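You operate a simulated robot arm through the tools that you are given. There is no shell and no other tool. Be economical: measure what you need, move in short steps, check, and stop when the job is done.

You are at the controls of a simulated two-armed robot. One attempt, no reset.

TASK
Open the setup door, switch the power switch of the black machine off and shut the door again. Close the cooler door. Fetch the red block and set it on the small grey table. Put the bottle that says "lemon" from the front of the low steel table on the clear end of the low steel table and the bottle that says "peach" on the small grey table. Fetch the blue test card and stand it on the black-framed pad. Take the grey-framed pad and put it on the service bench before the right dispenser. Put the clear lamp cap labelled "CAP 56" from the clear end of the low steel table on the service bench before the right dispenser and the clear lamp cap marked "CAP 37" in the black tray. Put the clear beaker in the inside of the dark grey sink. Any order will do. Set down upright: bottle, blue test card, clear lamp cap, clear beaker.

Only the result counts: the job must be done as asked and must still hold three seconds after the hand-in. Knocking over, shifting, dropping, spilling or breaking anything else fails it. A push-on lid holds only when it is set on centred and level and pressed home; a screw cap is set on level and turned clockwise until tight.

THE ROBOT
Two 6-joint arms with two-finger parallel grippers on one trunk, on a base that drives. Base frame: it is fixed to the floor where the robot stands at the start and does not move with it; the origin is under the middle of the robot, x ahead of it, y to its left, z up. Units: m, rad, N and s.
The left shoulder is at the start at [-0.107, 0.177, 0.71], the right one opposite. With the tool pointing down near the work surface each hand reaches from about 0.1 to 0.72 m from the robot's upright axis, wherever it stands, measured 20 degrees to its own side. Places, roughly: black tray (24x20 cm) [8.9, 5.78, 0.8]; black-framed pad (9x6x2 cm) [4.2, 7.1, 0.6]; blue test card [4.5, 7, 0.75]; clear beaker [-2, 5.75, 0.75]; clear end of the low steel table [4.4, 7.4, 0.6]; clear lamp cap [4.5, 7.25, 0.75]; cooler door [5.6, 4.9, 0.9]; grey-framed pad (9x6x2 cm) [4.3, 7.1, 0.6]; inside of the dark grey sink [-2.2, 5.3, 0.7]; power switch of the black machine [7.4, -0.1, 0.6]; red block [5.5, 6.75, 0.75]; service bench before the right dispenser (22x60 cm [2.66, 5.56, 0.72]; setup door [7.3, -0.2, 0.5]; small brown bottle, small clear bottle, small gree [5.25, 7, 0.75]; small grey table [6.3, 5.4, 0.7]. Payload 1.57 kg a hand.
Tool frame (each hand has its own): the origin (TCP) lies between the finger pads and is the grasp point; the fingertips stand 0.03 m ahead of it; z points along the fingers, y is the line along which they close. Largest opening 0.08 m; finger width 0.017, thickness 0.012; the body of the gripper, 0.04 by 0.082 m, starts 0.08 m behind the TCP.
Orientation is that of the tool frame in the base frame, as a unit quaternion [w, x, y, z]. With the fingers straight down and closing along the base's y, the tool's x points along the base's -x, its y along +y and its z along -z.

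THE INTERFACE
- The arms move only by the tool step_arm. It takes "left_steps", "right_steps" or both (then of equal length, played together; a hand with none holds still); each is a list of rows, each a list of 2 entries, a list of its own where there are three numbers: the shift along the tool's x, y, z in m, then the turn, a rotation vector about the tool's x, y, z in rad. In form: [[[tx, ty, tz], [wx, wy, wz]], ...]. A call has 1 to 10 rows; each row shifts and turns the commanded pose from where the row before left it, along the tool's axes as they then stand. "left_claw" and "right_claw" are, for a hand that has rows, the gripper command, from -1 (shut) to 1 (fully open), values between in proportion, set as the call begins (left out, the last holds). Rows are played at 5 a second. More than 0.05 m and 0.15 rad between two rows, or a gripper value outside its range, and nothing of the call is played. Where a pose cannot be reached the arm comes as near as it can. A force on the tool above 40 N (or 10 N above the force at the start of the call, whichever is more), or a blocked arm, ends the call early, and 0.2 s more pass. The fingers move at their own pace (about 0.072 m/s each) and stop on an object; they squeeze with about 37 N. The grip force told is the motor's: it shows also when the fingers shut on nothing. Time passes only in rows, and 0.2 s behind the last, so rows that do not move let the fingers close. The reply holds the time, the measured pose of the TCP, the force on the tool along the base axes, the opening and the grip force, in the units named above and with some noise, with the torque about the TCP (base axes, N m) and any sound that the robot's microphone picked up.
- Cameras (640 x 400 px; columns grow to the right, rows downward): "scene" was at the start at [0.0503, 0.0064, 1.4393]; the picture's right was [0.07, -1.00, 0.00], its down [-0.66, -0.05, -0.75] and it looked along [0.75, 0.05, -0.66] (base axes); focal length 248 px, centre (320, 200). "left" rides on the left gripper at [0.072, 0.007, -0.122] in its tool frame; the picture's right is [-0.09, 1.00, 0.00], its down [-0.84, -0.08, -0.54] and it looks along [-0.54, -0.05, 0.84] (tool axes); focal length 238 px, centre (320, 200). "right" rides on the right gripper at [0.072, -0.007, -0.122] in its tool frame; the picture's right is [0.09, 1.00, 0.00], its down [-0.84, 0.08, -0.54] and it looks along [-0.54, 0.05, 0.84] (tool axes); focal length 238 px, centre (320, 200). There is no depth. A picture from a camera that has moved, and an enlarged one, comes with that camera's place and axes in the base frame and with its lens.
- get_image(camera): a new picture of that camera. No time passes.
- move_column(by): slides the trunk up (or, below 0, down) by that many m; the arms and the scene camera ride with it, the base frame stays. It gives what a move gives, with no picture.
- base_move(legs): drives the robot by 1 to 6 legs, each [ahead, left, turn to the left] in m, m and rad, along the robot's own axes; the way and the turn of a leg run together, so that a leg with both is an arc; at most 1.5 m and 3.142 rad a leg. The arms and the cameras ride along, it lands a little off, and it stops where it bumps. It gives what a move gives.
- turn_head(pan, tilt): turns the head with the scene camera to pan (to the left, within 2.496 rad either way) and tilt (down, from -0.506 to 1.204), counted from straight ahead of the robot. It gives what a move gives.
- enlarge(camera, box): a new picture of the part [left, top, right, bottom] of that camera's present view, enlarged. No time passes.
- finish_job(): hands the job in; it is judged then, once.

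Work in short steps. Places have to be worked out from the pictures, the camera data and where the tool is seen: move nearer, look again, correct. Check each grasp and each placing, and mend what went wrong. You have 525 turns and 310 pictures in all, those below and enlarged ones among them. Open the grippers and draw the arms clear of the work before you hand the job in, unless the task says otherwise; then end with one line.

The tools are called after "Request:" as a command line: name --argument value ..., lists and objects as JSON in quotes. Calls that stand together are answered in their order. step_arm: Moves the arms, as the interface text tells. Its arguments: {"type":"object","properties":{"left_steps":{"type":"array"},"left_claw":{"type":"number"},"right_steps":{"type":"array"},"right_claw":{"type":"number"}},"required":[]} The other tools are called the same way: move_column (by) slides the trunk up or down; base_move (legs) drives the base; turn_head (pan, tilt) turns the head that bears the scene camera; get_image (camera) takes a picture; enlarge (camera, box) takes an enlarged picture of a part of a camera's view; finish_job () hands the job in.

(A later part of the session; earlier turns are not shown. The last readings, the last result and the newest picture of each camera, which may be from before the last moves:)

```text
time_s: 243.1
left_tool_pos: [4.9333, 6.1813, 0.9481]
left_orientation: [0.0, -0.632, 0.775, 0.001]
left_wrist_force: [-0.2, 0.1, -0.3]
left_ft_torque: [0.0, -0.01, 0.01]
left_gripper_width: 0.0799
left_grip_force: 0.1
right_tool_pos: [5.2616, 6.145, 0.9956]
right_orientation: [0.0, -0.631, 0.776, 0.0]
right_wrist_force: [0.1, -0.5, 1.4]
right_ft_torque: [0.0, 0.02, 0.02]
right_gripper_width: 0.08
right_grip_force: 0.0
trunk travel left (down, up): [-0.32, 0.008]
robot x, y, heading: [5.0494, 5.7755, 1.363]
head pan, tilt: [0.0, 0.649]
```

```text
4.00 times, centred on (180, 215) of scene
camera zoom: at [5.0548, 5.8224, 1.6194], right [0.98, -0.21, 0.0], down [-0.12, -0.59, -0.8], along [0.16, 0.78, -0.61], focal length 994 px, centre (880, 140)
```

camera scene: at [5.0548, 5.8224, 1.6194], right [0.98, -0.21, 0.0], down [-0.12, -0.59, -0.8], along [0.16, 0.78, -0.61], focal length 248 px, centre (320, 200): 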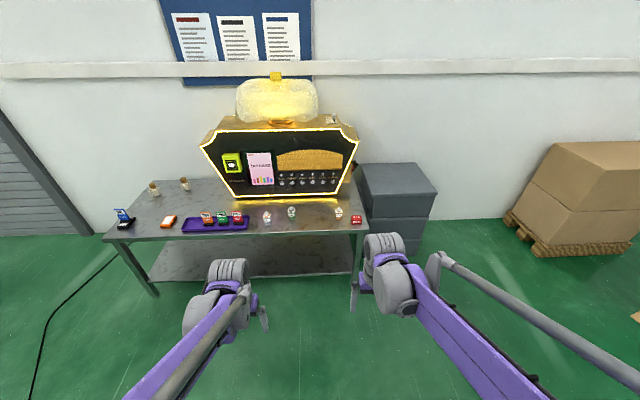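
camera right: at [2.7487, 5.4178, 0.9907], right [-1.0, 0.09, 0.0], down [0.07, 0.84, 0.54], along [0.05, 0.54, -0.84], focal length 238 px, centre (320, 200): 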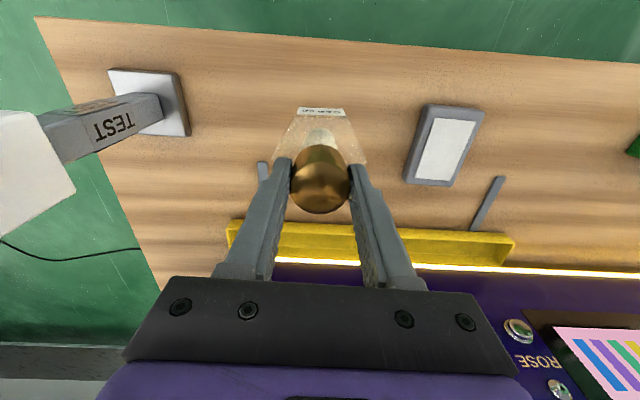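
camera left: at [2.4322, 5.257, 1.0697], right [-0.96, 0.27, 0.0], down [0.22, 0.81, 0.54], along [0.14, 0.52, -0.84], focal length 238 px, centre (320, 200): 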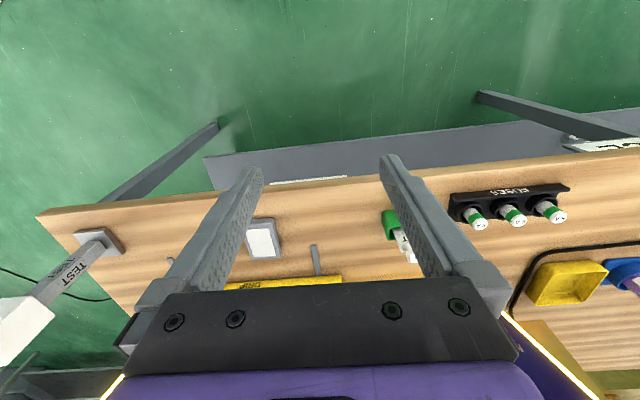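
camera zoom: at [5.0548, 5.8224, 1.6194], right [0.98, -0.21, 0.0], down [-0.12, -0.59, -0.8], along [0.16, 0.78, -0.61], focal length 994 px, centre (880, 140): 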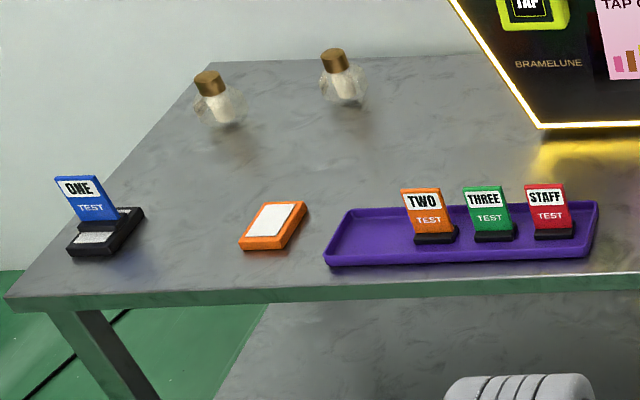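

Lemon is the green bottle at about (5.115, 6.95), peach the brown one at (5.388, 6.889), red block near (5.487, 6.86). I drive so the right hand can take the lemon, and lower the trunk.

Request:
base_move --legs '[[0.6, 0.37, 0.03]]'

Request:
move_column --by -0.15

Request:
turn_head --pan -0.2 --tilt 0.85

Request:
get_image --camera "right"

Request:
get_image --camera "scene"

```text
time_s: 246.9
left_tool_pos: [4.6705, 6.8306, 0.948]
left_orientation: [0.0, -0.643, 0.766, 0.0]
left_wrist_force: [-0.7, -0.2, -0.7]
left_ft_torque: [0.0, 0.04, -0.01]
left_gripper_width: 0.0801
left_grip_force: 0.0
right_tool_pos: [5.0018, 6.8033, 0.9951]
right_orientation: [0.0, -0.643, 0.766, 0.0]
right_wrist_force: [0.4, -0.8, 0.3]
right_ft_torque: [-0.03, -0.06, 0.02]
right_gripper_width: 0.0798
right_grip_force: 0.0
trunk travel left (down, up): [-0.32, 0.008]
robot x, y, heading: [4.7952, 6.4312, 1.394]
head pan, tilt: [0.0, 0.649]
```

```text
time_s: 248.7
left_tool_pos: [4.6722, 6.8315, 0.7975]
left_orientation: [0.0, -0.642, 0.766, 0.001]
left_wrist_force: [0.3, -0.2, 0.3]
left_ft_torque: [0.05, -0.03, -0.02]
left_gripper_width: 0.0799
left_grip_force: 0.0
right_tool_pos: [5.0012, 6.8037, 0.8446]
right_orientation: [0.0, -0.642, 0.767, 0.0]
right_wrist_force: [-0.3, -0.1, -1.5]
right_ft_torque: [0.02, 0.03, 0.02]
right_gripper_width: 0.08
right_grip_force: 0.1
trunk travel left (down, up): [-0.17, 0.158]
robot x, y, heading: [4.7969, 6.4329, 1.392]
head pan, tilt: [0.0, 0.649]
```

```text
time_s: 249.4
left_tool_pos: [4.6709, 6.832, 0.7985]
left_orientation: [-0.001, -0.643, 0.766, 0.0]
left_wrist_force: [1.4, 0.9, 0.0]
left_ft_torque: [0.03, 0.0, 0.01]
left_gripper_width: 0.0799
left_grip_force: 0.0
right_tool_pos: [5.001, 6.8042, 0.8453]
right_orientation: [0.0, -0.642, 0.767, 0.0]
right_wrist_force: [-0.1, 0.2, -0.4]
right_ft_torque: [0.01, 0.02, -0.01]
right_gripper_width: 0.0799
right_grip_force: 0.0
trunk travel left (down, up): [-0.17, 0.158]
robot x, y, heading: [4.7959, 6.4301, 1.393]
head pan, tilt: [-0.201, 0.85]
```

```text
230 pictures are left
camera right: at [4.9957, 6.7324, 0.9667], right [-1.0, 0.08, 0.0], down [0.07, 0.84, 0.54], along [0.05, 0.54, -0.84], focal length 238 px, centre (320, 200)
```

right: 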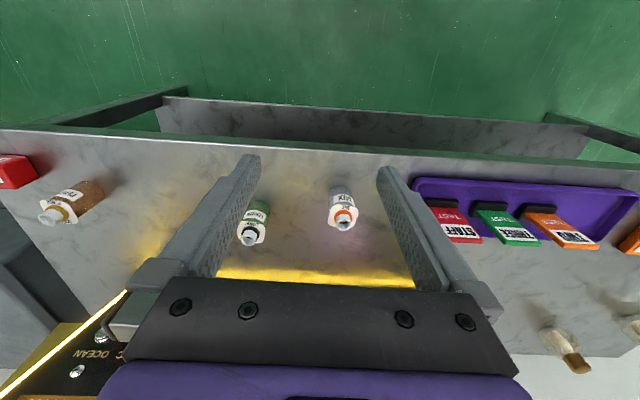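

```text
229 pictures are left
camera scene: at [4.8187, 6.4697, 1.4491], right [0.93, -0.37, 0.0], down [-0.28, -0.7, -0.66], along [0.24, 0.61, -0.75], focal length 248 px, centre (320, 200)
```

scene: 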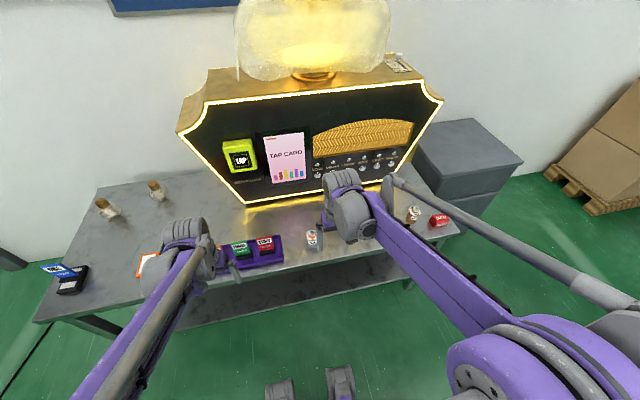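

Lemon at (5.12, 6.957), top 0.705. I move the right hand above it.

Request:
step_arm --right_steps '[[[-0.043, -0.022, 0], [0, 0, 0]], [[-0.043, -0.023, 0], [0, 0, 0]], [[-0.043, -0.023, 0], [0, 0, 0]], [[-0.043, -0.022, 0], [0, 0, 0]], [[0, 0, 0.04], [0, 0, 0]]]'

Request:
get_image --camera "right"

```text
time_s: 250.6
left_tool_pos: [4.6714, 6.8296, 0.7987]
left_orientation: [-0.001, -0.643, 0.766, 0.0]
left_wrist_force: [0.5, -0.1, 0.2]
left_ft_torque: [-0.02, -0.06, 0.01]
left_gripper_width: 0.0799
left_grip_force: 0.0
right_tool_pos: [5.1191, 6.9575, 0.8067]
right_orientation: [0.0, -0.643, 0.766, -0.001]
right_wrist_force: [-0.6, 0.3, -0.3]
right_ft_torque: [-0.03, 0.01, -0.04]
right_gripper_width: 0.08
right_grip_force: 0.1
trunk travel left (down, up): [-0.17, 0.158]
robot x, y, heading: [4.7986, 6.4333, 1.39]
head pan, tilt: [-0.201, 0.85]
```

```text
228 pictures are left
camera right: at [5.1143, 6.8871, 0.9277], right [-1.0, 0.08, 0.0], down [0.07, 0.84, 0.54], along [0.05, 0.54, -0.84], focal length 238 px, centre (320, 200)
```

right: 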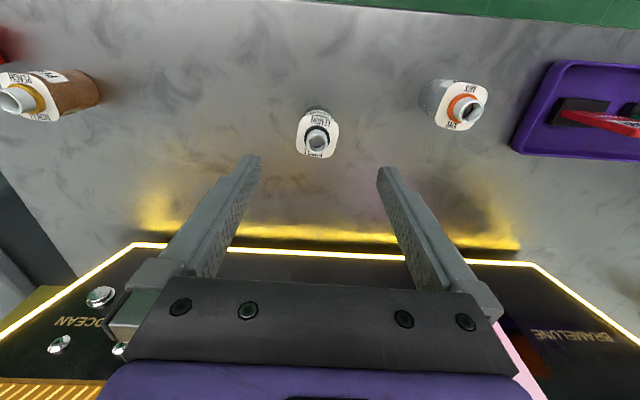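

Nearly aligned (6 mm off). I correct and lower over the bottle to TCP z≈0.662.

Request:
step_arm --right_steps '[[[-0.005, -0.005, 0], [0, 0, 0]], [[0, 0, 0.04], [0, 0, 0]], [[0, 0, 0.04], [0, 0, 0]], [[0, 0, 0.04], [0, 0, 0]], [[0, 0, 0.025], [0, 0, 0]]]'

Request:
get_image --camera "right"

```text
time_s: 251.8
left_tool_pos: [4.6708, 6.8321, 0.7987]
left_orientation: [-0.001, -0.643, 0.766, 0.0]
left_wrist_force: [0.8, 0.0, 1.0]
left_ft_torque: [0.02, 0.01, -0.01]
left_gripper_width: 0.0799
left_grip_force: 0.1
right_tool_pos: [5.1266, 6.9601, 0.6608]
right_orientation: [0.0, -0.642, 0.767, 0.0]
right_wrist_force: [-0.2, 1.0, -0.1]
right_ft_torque: [0.03, 0.0, 0.03]
right_gripper_width: 0.08
right_grip_force: 0.0
trunk travel left (down, up): [-0.17, 0.158]
robot x, y, heading: [4.7991, 6.4329, 1.394]
head pan, tilt: [-0.201, 0.85]
```

```text
227 pictures are left
camera right: at [5.1218, 6.8896, 0.7816], right [-1.0, 0.08, 0.0], down [0.07, 0.84, 0.54], along [0.05, 0.54, -0.84], focal length 238 px, centre (320, 200)
```

right: 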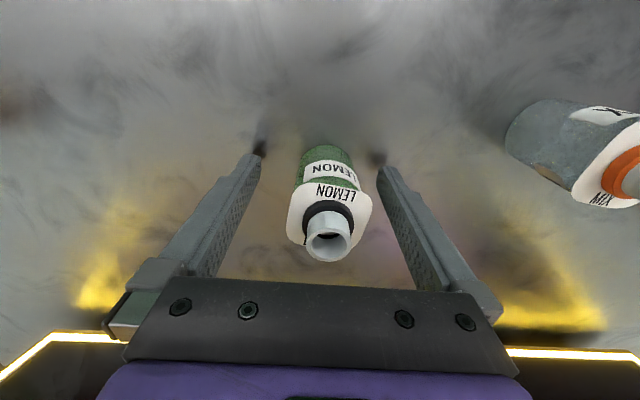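

Centred on the LEMON bottle; I close and lift.

Request:
step_arm --right_steps '[[[0, 0, 0], [0, 0, 0]], [[0, 0, 0], [0, 0, 0]], [[0, 0, 0], [0, 0, 0]], [[0, 0, 0], [0, 0, 0]]]' --right_claw -1

Request:
step_arm --right_steps '[[[0, 0, -0.02], [0, 0, 0]], [[0, 0, -0.04], [0, 0, 0]], [[0, 0, -0.05], [0, 0, 0]], [[0, 0, -0.05], [0, 0, 0]], [[0, 0, -0.04], [0, 0, 0]]]'

Request:
get_image --camera "right"

```text
time_s: 252.8
left_tool_pos: [4.6722, 6.8302, 0.7983]
left_orientation: [-0.001, -0.643, 0.766, 0.001]
left_wrist_force: [-0.5, 0.1, -0.1]
left_ft_torque: [-0.02, -0.01, 0.03]
left_gripper_width: 0.0801
left_grip_force: 0.1
right_tool_pos: [5.1267, 6.9607, 0.6605]
right_orientation: [0.0, -0.642, 0.767, 0.0]
right_wrist_force: [0.6, -0.2, -0.4]
right_ft_torque: [-0.03, -0.01, -0.01]
right_gripper_width: 0.0407
right_grip_force: 37.0
trunk travel left (down, up): [-0.17, 0.158]
robot x, y, heading: [4.7969, 6.4294, 1.392]
head pan, tilt: [-0.201, 0.85]
```

```text
time_s: 254.0
left_tool_pos: [4.6709, 6.8315, 0.7989]
left_orientation: [-0.001, -0.642, 0.766, 0.001]
left_wrist_force: [0.7, 0.7, -0.3]
left_ft_torque: [-0.01, 0.0, -0.01]
left_gripper_width: 0.08
left_grip_force: 0.0
right_tool_pos: [5.1233, 6.961, 0.8602]
right_orientation: [0.0, -0.642, 0.767, 0.0]
right_wrist_force: [0.0, 0.3, -0.5]
right_ft_torque: [-0.02, 0.01, 0.0]
right_gripper_width: 0.0407
right_grip_force: 37.7
trunk travel left (down, up): [-0.17, 0.158]
robot x, y, heading: [4.7961, 6.4314, 1.392]
head pan, tilt: [-0.201, 0.85]
```

```text
226 pictures are left
camera right: at [5.1176, 6.8902, 0.9825], right [-1.0, 0.08, 0.0], down [0.07, 0.84, 0.54], along [0.05, 0.54, -0.84], focal length 238 px, centre (320, 200)
```

right: 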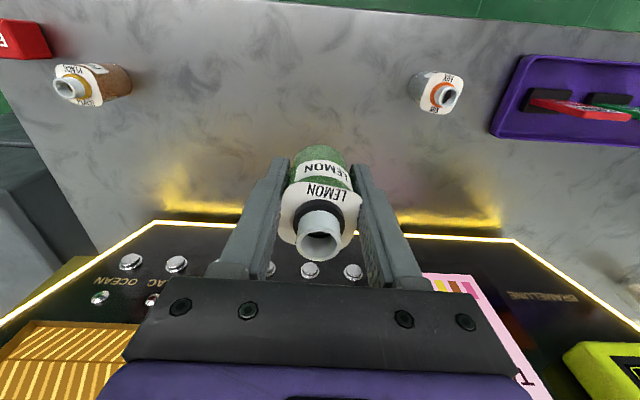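

Lemon is held upright. I draw it back, raise the left hand, and strafe left toward the clear end.

Request:
step_arm --right_steps '[[[0.045, 0, 0], [0, 0, 0]], [[0.045, 0, 0], [0, 0, 0]], [[0.02, 0, -0.03], [0, 0, 0]]]' --left_steps '[[[0, 0, -0.04], [0, 0, 0]], [[0, 0, -0.04], [0, 0, 0]], [[0, 0, -0.04], [0, 0, 0]]]'

Request:
base_move --legs '[[0.0, 0.68, 0.0], [0.15, 0, 0]]'

Request:
get_image --camera "right"

Request:
turn_head --pan 0.0 --tilt 0.9

Request:
get_image --camera "scene"

```text
time_s: 254.8
left_tool_pos: [4.6731, 6.8331, 0.9189]
left_orientation: [0.001, -0.643, 0.766, 0.001]
left_wrist_force: [-0.2, -0.2, -0.4]
left_ft_torque: [0.0, 0.0, 0.0]
left_gripper_width: 0.08
left_grip_force: 0.0
right_tool_pos: [5.1066, 6.8509, 0.8916]
right_orientation: [0.0, -0.642, 0.767, 0.0]
right_wrist_force: [-0.3, -0.5, -1.2]
right_ft_torque: [-0.01, -0.01, 0.01]
right_gripper_width: 0.0406
right_grip_force: 37.3
trunk travel left (down, up): [-0.17, 0.158]
robot x, y, heading: [4.8012, 6.4321, 1.392]
head pan, tilt: [-0.201, 0.85]
```

```text
time_s: 262.3
left_tool_pos: [4.0163, 7.1014, 0.919]
left_orientation: [-0.001, -0.644, 0.765, 0.0]
left_wrist_force: [-0.1, 0.5, -0.5]
left_ft_torque: [0.01, 0.04, 0.01]
left_gripper_width: 0.0801
left_grip_force: 0.0
right_tool_pos: [4.4496, 7.1235, 0.8898]
right_orientation: [0.0, -0.642, 0.766, 0.0]
right_wrist_force: [-0.2, 0.4, -1.0]
right_ft_torque: [-0.03, 0.02, -0.02]
right_gripper_width: 0.0405
right_grip_force: 37.1
trunk travel left (down, up): [-0.17, 0.158]
robot x, y, heading: [4.1378, 6.7052, 1.395]
head pan, tilt: [-0.201, 0.85]
```

```text
225 pictures are left
camera right: at [4.4448, 7.0524, 1.0113], right [-1.0, 0.08, 0.0], down [0.07, 0.84, 0.54], along [0.04, 0.54, -0.84], focal length 238 px, centre (320, 200)
```

right: 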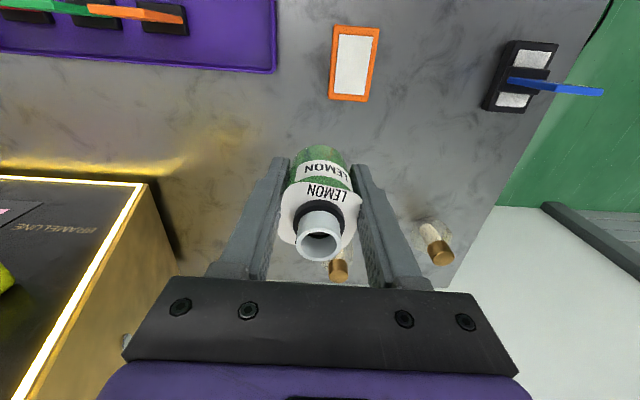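

```text
time_s: 263.0
left_tool_pos: [4.0175, 7.1012, 0.9191]
left_orientation: [-0.001, -0.645, 0.764, 0.0]
left_wrist_force: [1.1, -0.1, -0.2]
left_ft_torque: [0.01, -0.01, 0.0]
left_gripper_width: 0.0799
left_grip_force: 0.1
right_tool_pos: [4.4496, 7.1227, 0.8893]
right_orientation: [0.001, -0.643, 0.766, 0.0]
right_wrist_force: [-0.7, 0.5, -1.1]
right_ft_torque: [0.01, 0.02, 0.01]
right_gripper_width: 0.0406
right_grip_force: 36.8
trunk travel left (down, up): [-0.17, 0.158]
robot x, y, heading: [4.1419, 6.699, 1.399]
head pan, tilt: [0.0, 0.901]
```

```text
224 pictures are left
camera scene: at [4.1475, 6.7403, 1.4452], right [0.98, -0.17, 0.0], down [-0.14, -0.77, -0.62], along [0.11, 0.61, -0.78], focal length 248 px, centre (320, 200)
```

scene: 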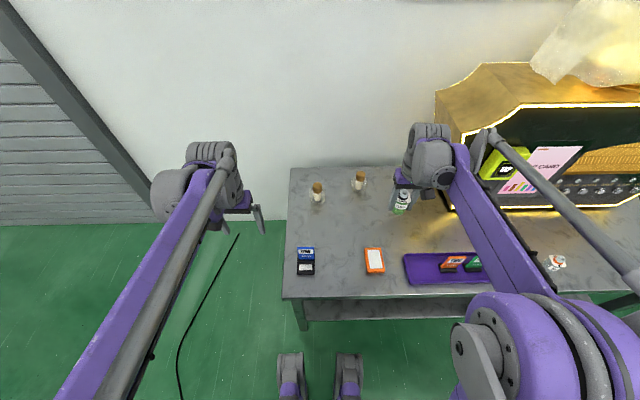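

I move the bottle forward over (4.43, 7.28) on the clear end and lower near the table.

Request:
step_arm --right_steps '[[[-0.04, 0.012, 0], [0, 0, 0]], [[-0.04, 0.012, 0], [0, 0, 0]], [[-0.04, 0.012, 0.0], [0, 0, 0]], [[-0.035, 0.009, 0.02], [0, 0, 0]], [[0, 0, 0.045], [0, 0, 0]], [[0, 0, 0.045], [0, 0, 0]], [[0, 0, 0.045], [0, 0, 0]], [[0, 0, 0.03], [0, 0, 0]], [[0, 0, 0.02], [0, 0, 0]]]'

Request:
get_image --camera "right"

```text
time_s: 265.0
left_tool_pos: [4.0164, 7.1022, 0.9181]
left_orientation: [0.0, -0.644, 0.765, 0.0]
left_wrist_force: [0.0, 0.1, -0.6]
left_ft_torque: [0.01, 0.01, 0.0]
left_gripper_width: 0.0799
left_grip_force: 0.2
right_tool_pos: [4.434, 7.2845, 0.6848]
right_orientation: [0.0, -0.642, 0.766, 0.0]
right_wrist_force: [0.4, 0.0, -0.8]
right_ft_torque: [-0.03, 0.01, 0.02]
right_gripper_width: 0.0409
right_grip_force: 36.8
trunk travel left (down, up): [-0.17, 0.158]
robot x, y, heading: [4.1446, 6.6996, 1.392]
head pan, tilt: [0.0, 0.901]
```

```text
223 pictures are left
camera right: at [4.4283, 7.2123, 0.8068], right [-1.0, 0.08, 0.0], down [0.07, 0.84, 0.54], along [0.04, 0.54, -0.84], focal length 238 px, centre (320, 200)
```

right: 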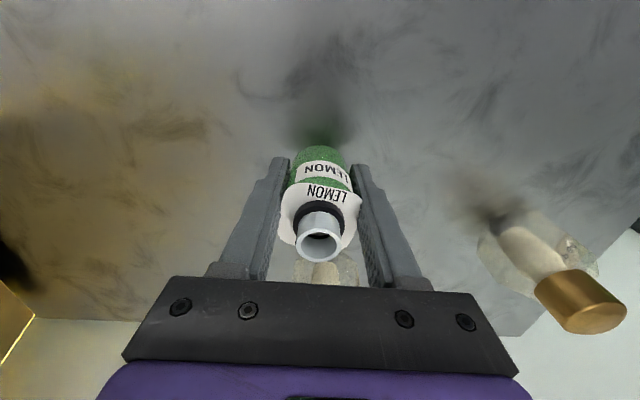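

I lower the last 2.4 cm slowly.

Request:
step_arm --right_steps '[[[0, 0, 0.012], [0, 0, 0]], [[0, 0, 0.006], [0, 0, 0]], [[0, 0, 0.003], [0, 0, 0]], [[0, 0, 0.003], [0, 0, 0]]]'

```text
time_s: 266.0
left_tool_pos: [4.017, 7.1017, 0.9189]
left_orientation: [0.0, -0.644, 0.765, 0.001]
left_wrist_force: [-0.1, 0.2, 1.2]
left_ft_torque: [-0.02, 0.02, 0.0]
left_gripper_width: 0.0799
left_grip_force: 0.2
right_tool_pos: [4.4322, 7.2837, 0.6621]
right_orientation: [-0.001, -0.642, 0.766, -0.001]
right_wrist_force: [0.0, 0.5, -0.8]
right_ft_torque: [-0.01, 0.0, 0.0]
right_gripper_width: 0.0405
right_grip_force: 37.4
trunk travel left (down, up): [-0.17, 0.158]
robot x, y, heading: [4.1425, 6.6993, 1.394]
head pan, tilt: [0.0, 0.901]
```

Request:
step_arm --right_steps '[[[0, 0, 0.002], [0, 0, 0]], [[0, 0, 0.002], [0, 0, 0]], [[0, 0, 0], [0, 0, 0]]]'

```text
time_s: 266.8
left_tool_pos: [4.0169, 7.1001, 0.9201]
left_orientation: [0.0, -0.644, 0.765, 0.001]
left_wrist_force: [-0.2, 0.4, 0.4]
left_ft_torque: [0.0, 0.0, -0.01]
left_gripper_width: 0.0797
left_grip_force: 0.0
right_tool_pos: [4.4317, 7.2827, 0.6593]
right_orientation: [0.002, -0.642, 0.766, 0.001]
right_wrist_force: [3.5, 5.7, 27.5]
right_ft_torque: [0.34, -0.12, 0.0]
right_gripper_width: 0.0407
right_grip_force: 37.3
trunk travel left (down, up): [-0.17, 0.158]
robot x, y, heading: [4.1431, 6.6958, 1.399]
head pan, tilt: [0.0, 0.901]
```

Contact felt (27 N). I ease up 1 mm, release, and rise straight above the bottle.

Request:
step_arm --right_steps '[[[0, 0, -0.0015], [0, 0, 0]]]'

Request:
step_arm --right_steps '[[[0, 0, 0], [0, 0, 0]], [[0, 0, 0], [0, 0, 0]], [[0, 0, 0], [0, 0, 0]]]' --right_claw 1

Request:
step_arm --right_steps '[[[0, 0, -0.03], [0, 0, 0]], [[0, 0, -0.05], [0, 0, 0]], [[0, 0, -0.05], [0, 0, 0]], [[0, 0, -0.05], [0, 0, 0]], [[0.04, 0, 0], [0, 0, 0]], [[0.05, 0, 0], [0, 0, 0]], [[0.05, -0.0, 0], [0, 0, 0]], [[0.04, 0, 0], [0, 0, 0]]]'

Request:
enlarge --camera "scene" --box '[280, 150, 440, 250]'

```text
time_s: 267.2
left_tool_pos: [4.015, 7.1011, 0.9195]
left_orientation: [0.001, -0.645, 0.764, 0.002]
left_wrist_force: [-0.7, 0.5, -0.7]
left_ft_torque: [-0.01, 0.06, 0.02]
left_gripper_width: 0.0799
left_grip_force: 0.2
right_tool_pos: [4.4322, 7.2821, 0.6597]
right_orientation: [0.001, -0.643, 0.766, 0.0]
right_wrist_force: [2.5, 4.6, 20.3]
right_ft_torque: [0.29, -0.06, 0.02]
right_gripper_width: 0.0405
right_grip_force: 37.0
trunk travel left (down, up): [-0.17, 0.158]
robot x, y, heading: [4.14, 6.6989, 1.393]
head pan, tilt: [0.0, 0.901]
```

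```text
time_s: 268.0
left_tool_pos: [4.0153, 7.1019, 0.9186]
left_orientation: [0.001, -0.644, 0.765, 0.001]
left_wrist_force: [-0.5, 0.0, 0.1]
left_ft_torque: [0.02, 0.01, -0.01]
left_gripper_width: 0.0798
left_grip_force: 0.1
right_tool_pos: [4.4328, 7.2836, 0.6581]
right_orientation: [0.0, -0.642, 0.766, 0.0]
right_wrist_force: [0.1, 0.0, 0.1]
right_ft_torque: [-0.02, -0.01, 0.03]
right_gripper_width: 0.0799
right_grip_force: 0.2
trunk travel left (down, up): [-0.17, 0.158]
robot x, y, heading: [4.1372, 6.7009, 1.398]
head pan, tilt: [0.0, 0.901]
```

```text
time_s: 269.8
left_tool_pos: [4.0163, 7.1021, 0.9186]
left_orientation: [0.0, -0.644, 0.765, 0.001]
left_wrist_force: [-0.7, -0.6, 0.3]
left_ft_torque: [0.01, 0.01, -0.02]
left_gripper_width: 0.0798
left_grip_force: 0.2
right_tool_pos: [4.3985, 7.1046, 0.8383]
right_orientation: [0.0, -0.642, 0.766, 0.001]
right_wrist_force: [0.3, -1.0, -0.3]
right_ft_torque: [0.03, 0.03, -0.02]
right_gripper_width: 0.0802
right_grip_force: 0.2
trunk travel left (down, up): [-0.17, 0.158]
robot x, y, heading: [4.1409, 6.6996, 1.394]
head pan, tilt: [0.0, 0.901]
```

```text
4.00 times, centred on (360, 200) of scene
camera zoom: at [4.1472, 6.7396, 1.4452], right [0.98, -0.17, 0.0], down [-0.14, -0.77, -0.62], along [0.11, 0.61, -0.78], focal length 994 px, centre (160, 200)
```

zoom: 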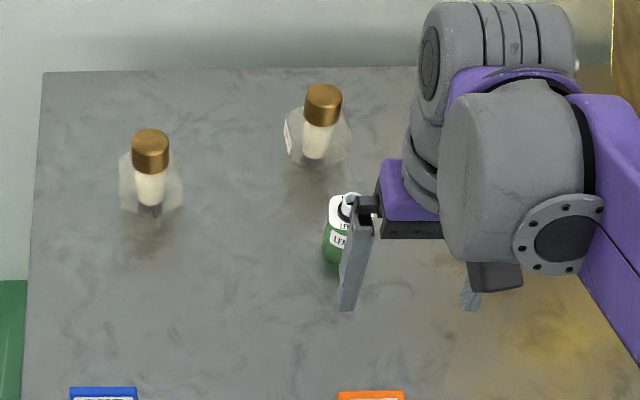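

Lemon stands. To read the two remaining caps' labels (one faces left), I move the left hand forward at the table's left end and turn its camera to look right.

Request:
step_arm --left_steps '[[[-0.05, 0, 0], [0, 0, 0]], [[-0.05, 0, 0], [0, 0, 0]], [[-0.05, 0, 0], [0, 0, 0]], [[-0.05, 0, 0], [0, 0, 0]], [[-0.03, 0, 0], [0, 0, 0.15]], [[0, 0, 0], [0, 0, 0.15]], [[0, 0, 0], [0, 0, 0.15]], [[0, 0, 0], [0, 0, 0.15]], [[0, 0, 0], [0, 0, 0.15]], [[0, 0, 0], [0, 0, 0.15]]]'

Request:
get_image --camera "left"

```text
time_s: 272.0
left_tool_pos: [4.0566, 7.3271, 0.9179]
left_orientation: [-0.001, -0.246, 0.969, 0.0]
left_wrist_force: [1.0, 0.1, -0.5]
left_ft_torque: [0.02, 0.0, 0.02]
left_gripper_width: 0.0799
left_grip_force: 0.0
right_tool_pos: [4.401, 7.1061, 0.838]
right_orientation: [0.0, -0.643, 0.766, 0.001]
right_wrist_force: [0.3, -0.2, 0.3]
right_ft_torque: [0.02, -0.01, 0.0]
right_gripper_width: 0.0804
right_grip_force: 0.1
trunk travel left (down, up): [-0.17, 0.158]
robot x, y, heading: [4.1439, 6.7027, 1.398]
head pan, tilt: [0.0, 0.901]
```

```text
221 pictures are left
camera left: at [3.9911, 7.3006, 1.0395], right [-0.39, 0.92, 0.0], down [0.77, 0.33, 0.54], along [0.5, 0.21, -0.84], focal length 238 px, centre (320, 200)
```

left: 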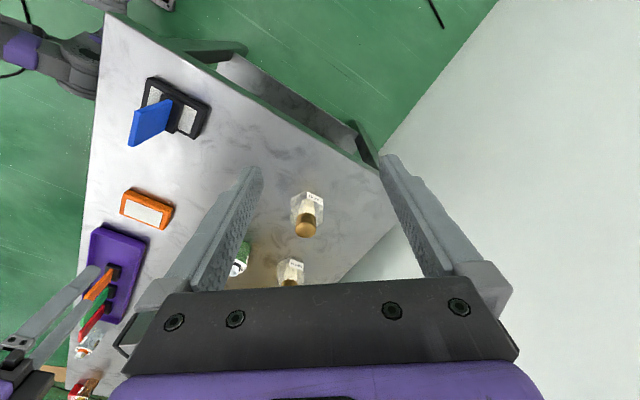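

Both labels seem visible on this side; I enlarge.

Request:
enlarge --camera "left" --box '[264, 180, 360, 240]'

Request:
enlarge --camera "left" --box '[240, 230, 336, 290]'

```text
6.67 times, centred on (312, 210) of left
camera zoom: at [3.9911, 7.3006, 1.0395], right [-0.39, 0.92, 0.0], down [0.77, 0.33, 0.54], along [0.5, 0.21, -0.84], focal length 1589 px, centre (373, 133)
```

zoom: 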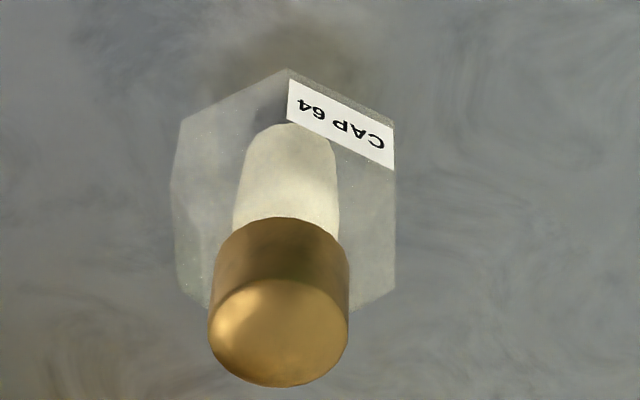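

```text
6.67 times, centred on (288, 260) of left
camera zoom: at [3.9911, 7.3006, 1.0395], right [-0.39, 0.92, 0.0], down [0.77, 0.33, 0.54], along [0.5, 0.21, -0.84], focal length 1589 px, centre (533, -200)
```

zoom: 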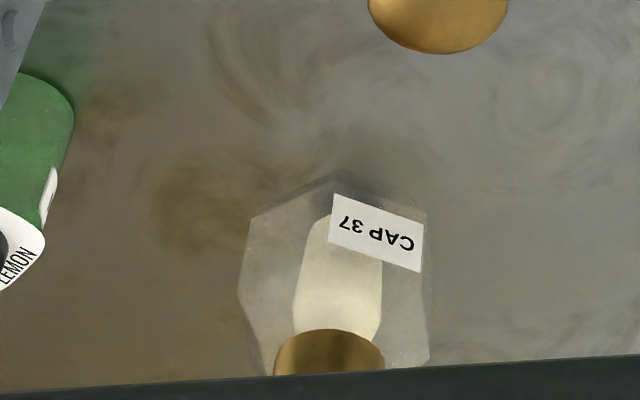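

CAP 64 is the left one; CAP 37 is at about (4.428, 7.427) behind the lemon. I return the left hand, raise the trunk a little for reach, and move the base slightly nearer.

Request:
step_arm --left_steps '[[[0, 0, 0], [0, 0, -0.15]], [[0, 0, 0], [0, 0, -0.15]], [[0, 0, 0], [0, 0, -0.15]], [[0, 0, 0], [0, 0, -0.15]], [[0, 0, 0], [0, 0, -0.15]], [[0.02, 0, 0], [0, 0, -0.15]], [[0.05, 0, 0], [0, 0, 0]], [[0.05, 0, 0], [0, 0, 0]], [[0.05, 0, 0], [0, 0, 0]], [[0.05, 0, 0], [0, 0, 0]]]' --right_steps '[[[0, 0, -0.01], [0, 0, 0]], [[0, 0, -0.01], [0, 0, 0]], [[0, 0, 0], [0, 0, 0]], [[0, 0, 0], [0, 0, 0]], [[0, 0, 0], [0, 0, 0]], [[0, 0, 0], [0, 0, 0]], [[0, 0, 0], [0, 0, 0]], [[0, 0, 0], [0, 0, 0]], [[0, 0, 0], [0, 0, 0]], [[0, 0, 0], [0, 0, 0]]]'

Request:
move_column --by 0.1

Request:
base_move --legs '[[0.055, -0.05, 0.0]]'

Request:
get_image --camera "right"

```text
time_s: 274.2
left_tool_pos: [4.0141, 7.108, 0.917]
left_orientation: [0.0, -0.644, 0.765, 0.0]
left_wrist_force: [0.7, -0.7, 0.3]
left_ft_torque: [0.0, 0.0, 0.06]
left_gripper_width: 0.08
left_grip_force: 0.1
right_tool_pos: [4.4007, 7.1037, 0.8599]
right_orientation: [0.001, -0.643, 0.766, 0.0]
right_wrist_force: [-0.5, -1.0, -0.7]
right_ft_torque: [0.05, 0.01, -0.01]
right_gripper_width: 0.0798
right_grip_force: 0.1
trunk travel left (down, up): [-0.17, 0.158]
robot x, y, heading: [4.1411, 6.7034, 1.399]
head pan, tilt: [0.0, 0.901]
```

```text
time_s: 275.5
left_tool_pos: [4.0159, 7.1113, 1.0183]
left_orientation: [0.0, -0.644, 0.765, 0.001]
left_wrist_force: [-0.3, -0.2, 0.3]
left_ft_torque: [0.02, 0.03, -0.01]
left_gripper_width: 0.0797
left_grip_force: 0.0
right_tool_pos: [4.4003, 7.1061, 0.9592]
right_orientation: [0.0, -0.642, 0.766, 0.0]
right_wrist_force: [-0.7, 0.1, 0.3]
right_ft_torque: [0.0, 0.01, -0.02]
right_gripper_width: 0.0799
right_grip_force: 0.0
trunk travel left (down, up): [-0.27, 0.058]
robot x, y, heading: [4.1422, 6.7038, 1.399]
head pan, tilt: [0.0, 0.901]
```

```text
time_s: 276.7
left_tool_pos: [4.0744, 7.1583, 1.0184]
left_orientation: [0.001, -0.643, 0.766, 0.0]
left_wrist_force: [0.4, -0.4, 0.0]
left_ft_torque: [0.02, 0.0, 0.02]
left_gripper_width: 0.08
left_grip_force: 0.1
right_tool_pos: [4.4604, 7.1523, 0.9587]
right_orientation: [0.0, -0.642, 0.766, 0.0]
right_wrist_force: [0.0, 0.0, -0.2]
right_ft_torque: [0.02, -0.02, 0.02]
right_gripper_width: 0.0802
right_grip_force: 0.0
trunk travel left (down, up): [-0.27, 0.058]
robot x, y, heading: [4.1991, 6.7483, 1.396]
head pan, tilt: [0.0, 0.901]
```

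```text
218 pictures are left
camera right: at [4.4553, 7.0808, 1.08], right [-1.0, 0.08, 0.0], down [0.07, 0.84, 0.54], along [0.04, 0.54, -0.84], focal length 238 px, centre (320, 200)
```

right: 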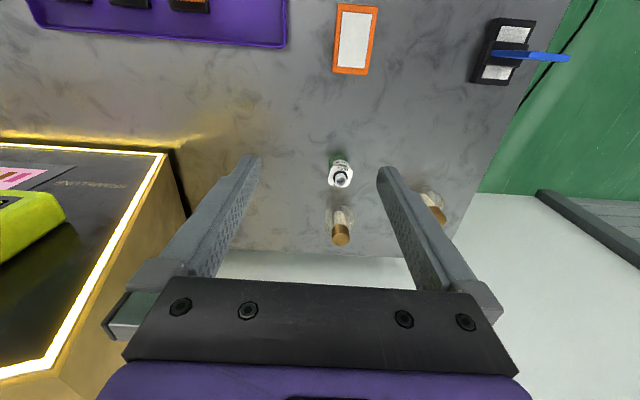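

CAP 37's gold top is at about (4.437, 7.419). I reach over it.

Request:
step_arm --right_steps '[[[-0.044, 0.012, 0], [0, 0, 0]], [[-0.044, 0.012, 0], [0, 0, 0]], [[-0.044, 0.012, 0], [0, 0, 0]], [[-0.044, 0.012, 0], [0, 0, 0]], [[-0.044, 0.012, 0], [0, 0, 0]], [[-0.039, 0.009, 0.02], [0, 0, 0]]]'

Request:
get_image --camera "right"

```text
time_s: 278.1
left_tool_pos: [4.0761, 7.1575, 1.0198]
left_orientation: [0.001, -0.643, 0.766, 0.001]
left_wrist_force: [-0.3, 0.5, -0.5]
left_ft_torque: [0.01, 0.01, 0.02]
left_gripper_width: 0.0799
left_grip_force: 0.1
right_tool_pos: [4.4363, 7.3864, 0.9466]
right_orientation: [-0.001, -0.643, 0.766, 0.0]
right_wrist_force: [-0.5, -0.2, -0.3]
right_ft_torque: [0.02, -0.02, 0.0]
right_gripper_width: 0.0797
right_grip_force: 0.0
right hand out of reach, approached as far as the arm can: row 6
trunk travel left (down, up): [-0.27, 0.058]
robot x, y, heading: [4.202, 6.7476, 1.397]
head pan, tilt: [0.0, 0.901]
```

```text
217 pictures are left
camera right: at [4.4314, 7.3151, 1.0678], right [-1.0, 0.08, 0.0], down [0.07, 0.84, 0.54], along [0.04, 0.54, -0.84], focal length 238 px, centre (320, 200)
```

right: 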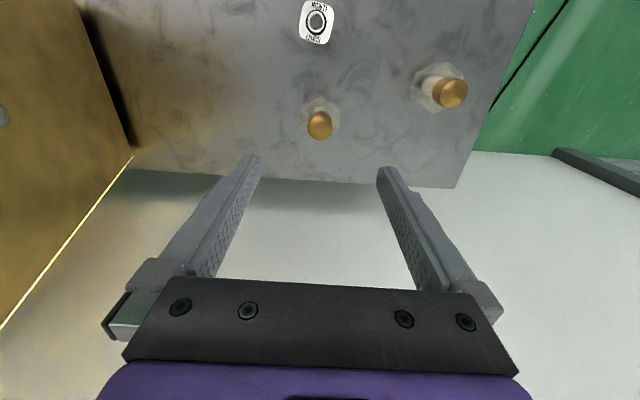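

I am 26 mm short; I edge the base forward 3 cm.

Request:
base_move --legs '[[0.035, 0.0, 0.0]]'

Request:
get_image --camera "right"

```text
time_s: 279.0
left_tool_pos: [4.0749, 7.1695, 1.0192]
left_orientation: [0.0, -0.646, 0.763, 0.001]
left_wrist_force: [-0.2, 0.1, 0.8]
left_ft_torque: [-0.03, 0.02, 0.02]
left_gripper_width: 0.0799
left_grip_force: 0.0
right_tool_pos: [4.4361, 7.3999, 0.9464]
right_orientation: [0.0, -0.645, 0.764, -0.001]
right_wrist_force: [0.1, -0.4, 0.8]
right_ft_torque: [-0.01, 0.02, -0.03]
right_gripper_width: 0.0801
right_grip_force: 0.1
trunk travel left (down, up): [-0.27, 0.058]
robot x, y, heading: [4.2036, 6.7585, 1.405]
head pan, tilt: [0.0, 0.901]
stopped in leg 1: the robot was blocked; the commanded pose is now the measured one
```

```text
216 pictures are left
camera right: at [4.4322, 7.3285, 1.0674], right [-1.0, 0.08, 0.0], down [0.06, 0.84, 0.54], along [0.04, 0.54, -0.84], focal length 238 px, centre (320, 200)
```

right: 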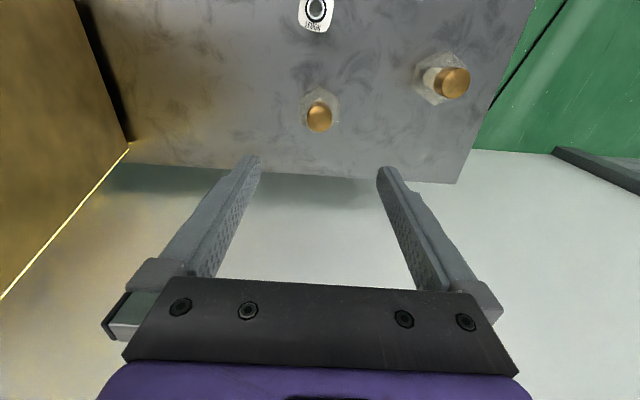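

The base touched the table and stopped; now only 12 mm short at this height. Lower positions reach farther, so I descend to just above and then reach forward.

Request:
step_arm --right_steps '[[[0, 0, 0.045], [0, 0, 0]], [[0, 0, 0.045], [0, 0, 0]], [[0, 0, 0.045], [0, 0, 0]], [[0, 0, 0.03], [0, 0, 0]], [[-0.013, 0, 0.0], [0, 0, 0]], [[0, 0, 0.02], [0, 0, 0]]]'

Request:
get_image --camera "right"

```text
time_s: 280.4
left_tool_pos: [4.0758, 7.1699, 1.0177]
left_orientation: [0.0, -0.645, 0.764, 0.001]
left_wrist_force: [-0.4, 0.2, 0.5]
left_ft_torque: [0.01, -0.01, -0.04]
left_gripper_width: 0.0799
left_grip_force: 0.2
right_tool_pos: [4.4372, 7.4117, 0.762]
right_orientation: [0.0, -0.645, 0.764, 0.0]
right_wrist_force: [-0.4, 0.1, -0.7]
right_ft_torque: [0.01, 0.02, 0.02]
right_gripper_width: 0.0801
right_grip_force: 0.2
trunk travel left (down, up): [-0.27, 0.058]
robot x, y, heading: [4.2042, 6.7596, 1.401]
head pan, tilt: [0.0, 0.901]
```

```text
215 pictures are left
camera right: at [4.4328, 7.3402, 0.8835], right [-1.0, 0.08, 0.0], down [0.06, 0.84, 0.54], along [0.04, 0.54, -0.84], focal length 238 px, centre (320, 200)
```

right: 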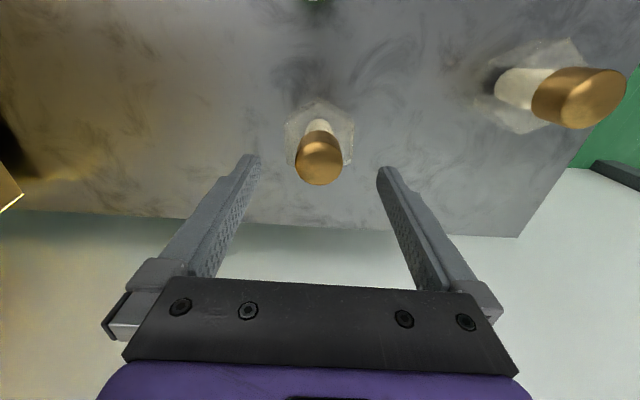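

Nearly centred. I go 7 mm forward and down to TCP 0.72 (a little higher than before so the fingertips clear the bulb), then close.

Request:
step_arm --right_steps '[[[-0.007, 0.0, 0.02], [0, 0, 0]], [[0, 0, 0.021], [0, 0, 0]], [[0, 0, 0], [0, 0, 0]]]'

Request:
step_arm --right_steps '[[[0, 0, 0], [0, 0, 0]], [[0, 0, 0], [0, 0, 0]], [[0, 0, 0], [0, 0, 0]], [[0, 0, 0], [0, 0, 0]]]' --right_claw -1

Request:
get_image --camera "right"

```text
time_s: 281.2
left_tool_pos: [4.0768, 7.1701, 1.0183]
left_orientation: [0.0, -0.645, 0.764, 0.0]
left_wrist_force: [-0.3, 0.2, 0.2]
left_ft_torque: [0.04, -0.05, -0.02]
left_gripper_width: 0.08
left_grip_force: 0.0
right_tool_pos: [4.4403, 7.4194, 0.7195]
right_orientation: [0.0, -0.645, 0.764, 0.0]
right_wrist_force: [0.6, -0.1, -0.4]
right_ft_torque: [0.0, 0.01, 0.01]
right_gripper_width: 0.0797
right_grip_force: 0.1
trunk travel left (down, up): [-0.27, 0.058]
robot x, y, heading: [4.2037, 6.7555, 1.4]
head pan, tilt: [0.0, 0.901]
```

```text
time_s: 282.2
left_tool_pos: [4.0753, 7.1702, 1.0183]
left_orientation: [0.0, -0.646, 0.764, 0.001]
left_wrist_force: [0.2, -0.3, -0.1]
left_ft_torque: [0.02, -0.02, 0.02]
left_gripper_width: 0.0801
left_grip_force: 0.1
right_tool_pos: [4.4406, 7.4204, 0.7208]
right_orientation: [0.0, -0.645, 0.764, 0.0]
right_wrist_force: [0.0, -0.4, 0.0]
right_ft_torque: [0.04, -0.03, -0.02]
right_gripper_width: 0.0364
right_grip_force: 37.1
trunk travel left (down, up): [-0.27, 0.058]
robot x, y, heading: [4.2044, 6.7614, 1.402]
head pan, tilt: [0.0, 0.901]
```

```text
214 pictures are left
camera right: at [4.4347, 7.3492, 0.8416], right [-1.0, 0.08, 0.0], down [0.06, 0.84, 0.54], along [0.04, 0.54, -0.84], focal length 238 px, centre (320, 200)
```

right: 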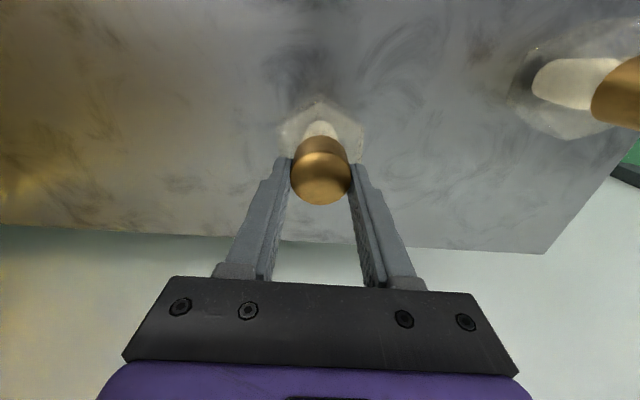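

Clean grip on the gold neck at 36 mm. I lift high, then retract over the lemon and back the base off.

Request:
step_arm --right_steps '[[[0, 0, -0.03], [0, 0, 0]], [[0, 0, -0.045], [0, 0, 0]], [[0, 0, -0.045], [0, 0, 0]], [[0, 0, -0.045], [0, 0, 0]], [[0, 0, -0.045], [0, 0, 0]], [[0.045, 0, 0], [0, 0, 0]], [[0.05, 0, 0], [0, 0, 0]], [[0.05, 0, 0], [0, 0, 0]], [[0.05, 0, 0], [0, 0, 0]], [[0.05, 0, 0], [0, 0, 0]]]'

Request:
base_move --legs '[[-0.6, 0.0, 0.0]]'

Request:
get_image --camera "right"

Request:
turn_head --pan 0.0 --tilt 0.7

Request:
get_image --camera "scene"

```text
time_s: 284.4
left_tool_pos: [4.0763, 7.1687, 1.0189]
left_orientation: [0.0, -0.646, 0.763, 0.002]
left_wrist_force: [0.0, -0.1, 0.9]
left_ft_torque: [0.03, -0.02, -0.02]
left_gripper_width: 0.0799
left_grip_force: 0.1
right_tool_pos: [4.396, 7.1652, 0.9142]
right_orientation: [0.001, -0.645, 0.764, 0.0]
right_wrist_force: [-0.8, -0.1, -1.9]
right_ft_torque: [0.05, 0.01, -0.03]
right_gripper_width: 0.0364
right_grip_force: 37.2
right hand out of reach, approached as far as the arm can: row 4, 5
trunk travel left (down, up): [-0.27, 0.058]
robot x, y, heading: [4.2065, 6.7611, 1.396]
head pan, tilt: [0.0, 0.901]
```

```text
time_s: 287.8
left_tool_pos: [3.9748, 6.5831, 1.0188]
left_orientation: [-0.001, -0.646, 0.763, 0.001]
left_wrist_force: [-0.2, -0.1, -0.5]
left_ft_torque: [-0.02, 0.0, 0.02]
left_gripper_width: 0.0803
left_grip_force: 0.0
right_tool_pos: [4.2967, 6.5793, 0.9124]
right_orientation: [0.001, -0.646, 0.763, 0.0]
right_wrist_force: [0.7, 0.3, -1.5]
right_ft_torque: [-0.02, 0.0, -0.02]
right_gripper_width: 0.0364
right_grip_force: 37.3
trunk travel left (down, up): [-0.27, 0.058]
robot x, y, heading: [4.1009, 6.1714, 1.405]
head pan, tilt: [0.0, 0.901]
```

```text
213 pictures are left
camera right: at [4.2923, 6.5081, 1.035], right [-1.0, 0.08, 0.0], down [0.06, 0.84, 0.54], along [0.04, 0.54, -0.84], focal length 238 px, centre (320, 200)
```

right: 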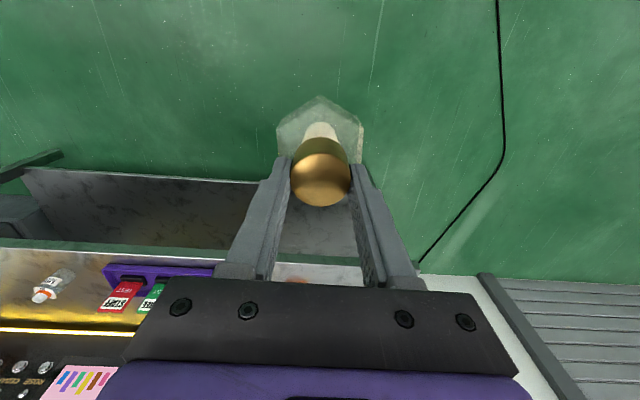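

```text
time_s: 288.5
left_tool_pos: [3.9752, 6.5825, 1.019]
left_orientation: [-0.001, -0.646, 0.763, 0.0]
left_wrist_force: [0.9, 0.6, 0.1]
left_ft_torque: [0.04, 0.0, 0.0]
left_gripper_width: 0.08
left_grip_force: 0.1
right_tool_pos: [4.2957, 6.579, 0.914]
right_orientation: [0.001, -0.645, 0.764, 0.0]
right_wrist_force: [0.4, 0.4, -1.1]
right_ft_torque: [-0.01, 0.02, 0.0]
right_gripper_width: 0.0365
right_grip_force: 36.9
trunk travel left (down, up): [-0.27, 0.058]
robot x, y, heading: [4.1005, 6.1742, 1.398]
head pan, tilt: [0.0, 0.7]
```

```text
212 pictures are left
camera scene: at [4.1101, 6.2163, 1.561], right [0.99, -0.17, 0.0], down [-0.11, -0.64, -0.76], along [0.13, 0.75, -0.64], focal length 248 px, centre (320, 200)
```

scene: 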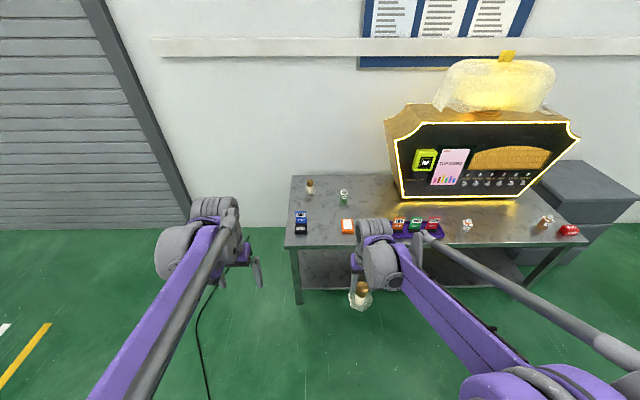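

All fine behind. Holding CAP 37 in the right hand, I move right so the left hand can take the peach bottle.

Request:
base_move --legs '[[0.0, -0.9, 0], [0.33, -0.44, 0]]'

Request:
get_image --camera "left"

Request:
turn_head --pan 0.0 --tilt 0.85

Request:
get_image --camera "scene"

```text
time_s: 300.6
left_tool_pos: [5.3402, 6.6773, 1.019]
left_orientation: [-0.001, -0.642, 0.767, 0.001]
left_wrist_force: [0.3, -0.3, 0.0]
left_ft_torque: [-0.02, 0.0, -0.05]
left_gripper_width: 0.0802
left_grip_force: 0.0
right_tool_pos: [5.6617, 6.671, 0.9135]
right_orientation: [0.0, -0.641, 0.767, 0.0]
right_wrist_force: [0.1, -0.3, -1.3]
right_ft_torque: [0.02, -0.01, 0.01]
right_gripper_width: 0.0363
right_grip_force: 37.0
trunk travel left (down, up): [-0.27, 0.058]
robot x, y, heading: [5.4642, 6.2667, 1.389]
head pan, tilt: [0.0, 0.7]
```

```text
211 pictures are left
camera left: at [5.3216, 6.6084, 1.14], right [-0.96, 0.27, 0.0], down [0.22, 0.81, 0.54], along [0.14, 0.52, -0.84], focal length 238 px, centre (320, 200)
```

left: 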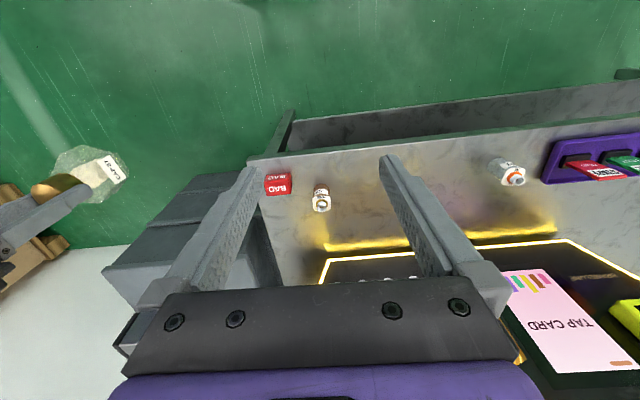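

```text
time_s: 301.3
left_tool_pos: [5.339, 6.6775, 1.0187]
left_orientation: [-0.001, -0.642, 0.767, 0.001]
left_wrist_force: [-0.6, -0.3, 0.0]
left_ft_torque: [0.01, 0.0, 0.0]
left_gripper_width: 0.0802
left_grip_force: 0.1
right_tool_pos: [5.6625, 6.6695, 0.9143]
right_orientation: [0.0, -0.641, 0.767, 0.0]
right_wrist_force: [0.0, 0.4, -1.6]
right_ft_torque: [0.03, -0.05, 0.02]
right_gripper_width: 0.0361
right_grip_force: 37.1
trunk travel left (down, up): [-0.27, 0.058]
robot x, y, heading: [5.4646, 6.2676, 1.397]
head pan, tilt: [0.0, 0.85]
```

```text
210 pictures are left
camera scene: at [5.4695, 6.3022, 1.5489], right [0.98, -0.18, 0.0], down [-0.13, -0.74, -0.66], along [0.12, 0.65, -0.75], focal length 248 px, centre (320, 200)
```

scene: 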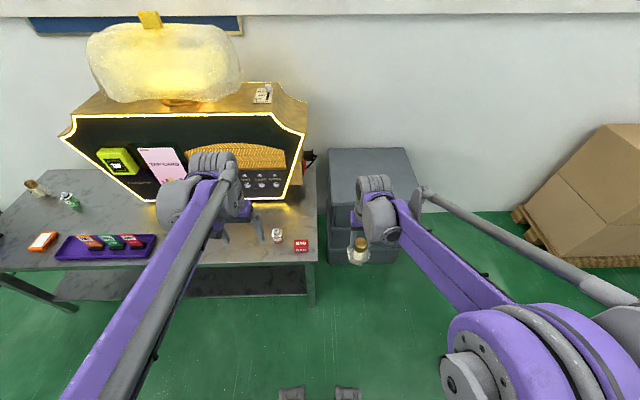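

Peach cap top at (5.393, 6.891). The red block is close on its right, so I use a narrower opening (~64 mm) and move over the bottle.

Request:
step_arm --left_steps '[[[-0.044, -0.003, 0.02], [0, 0, 0]], [[-0.044, -0.003, 0.02], [0, 0, 0]], [[-0.044, -0.003, 0.02], [0, 0, 0]], [[-0.044, -0.003, 0.02], [0, 0, 0]], [[-0.044, -0.003, 0.02], [0, 0, 0]], [[0, 0, 0.05], [0, 0, 0]], [[0, 0, 0.05], [0, 0, 0]]]' --left_claw 0.6

Request:
get_image --camera "left"

```text
time_s: 302.9
left_tool_pos: [5.394, 6.894, 0.8159]
left_orientation: [-0.001, -0.642, 0.767, 0.0]
left_wrist_force: [0.8, -1.1, -0.3]
left_ft_torque: [-0.03, -0.03, 0.03]
left_gripper_width: 0.0639
left_grip_force: 0.1
right_tool_pos: [5.6623, 6.6708, 0.9134]
right_orientation: [0.0, -0.642, 0.767, 0.0]
right_wrist_force: [-0.2, -0.1, -1.9]
right_ft_torque: [0.02, -0.03, 0.02]
right_gripper_width: 0.0361
right_grip_force: 36.7
trunk travel left (down, up): [-0.27, 0.058]
robot x, y, heading: [5.4634, 6.2663, 1.394]
head pan, tilt: [0.0, 0.85]
```

```text
209 pictures are left
camera left: at [5.3755, 6.8254, 0.9372], right [-0.96, 0.27, 0.0], down [0.22, 0.81, 0.54], along [0.14, 0.52, -0.84], focal length 238 px, centre (320, 200)
```

left: 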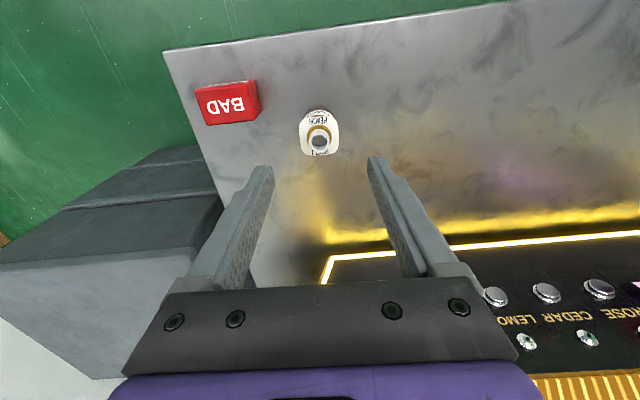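

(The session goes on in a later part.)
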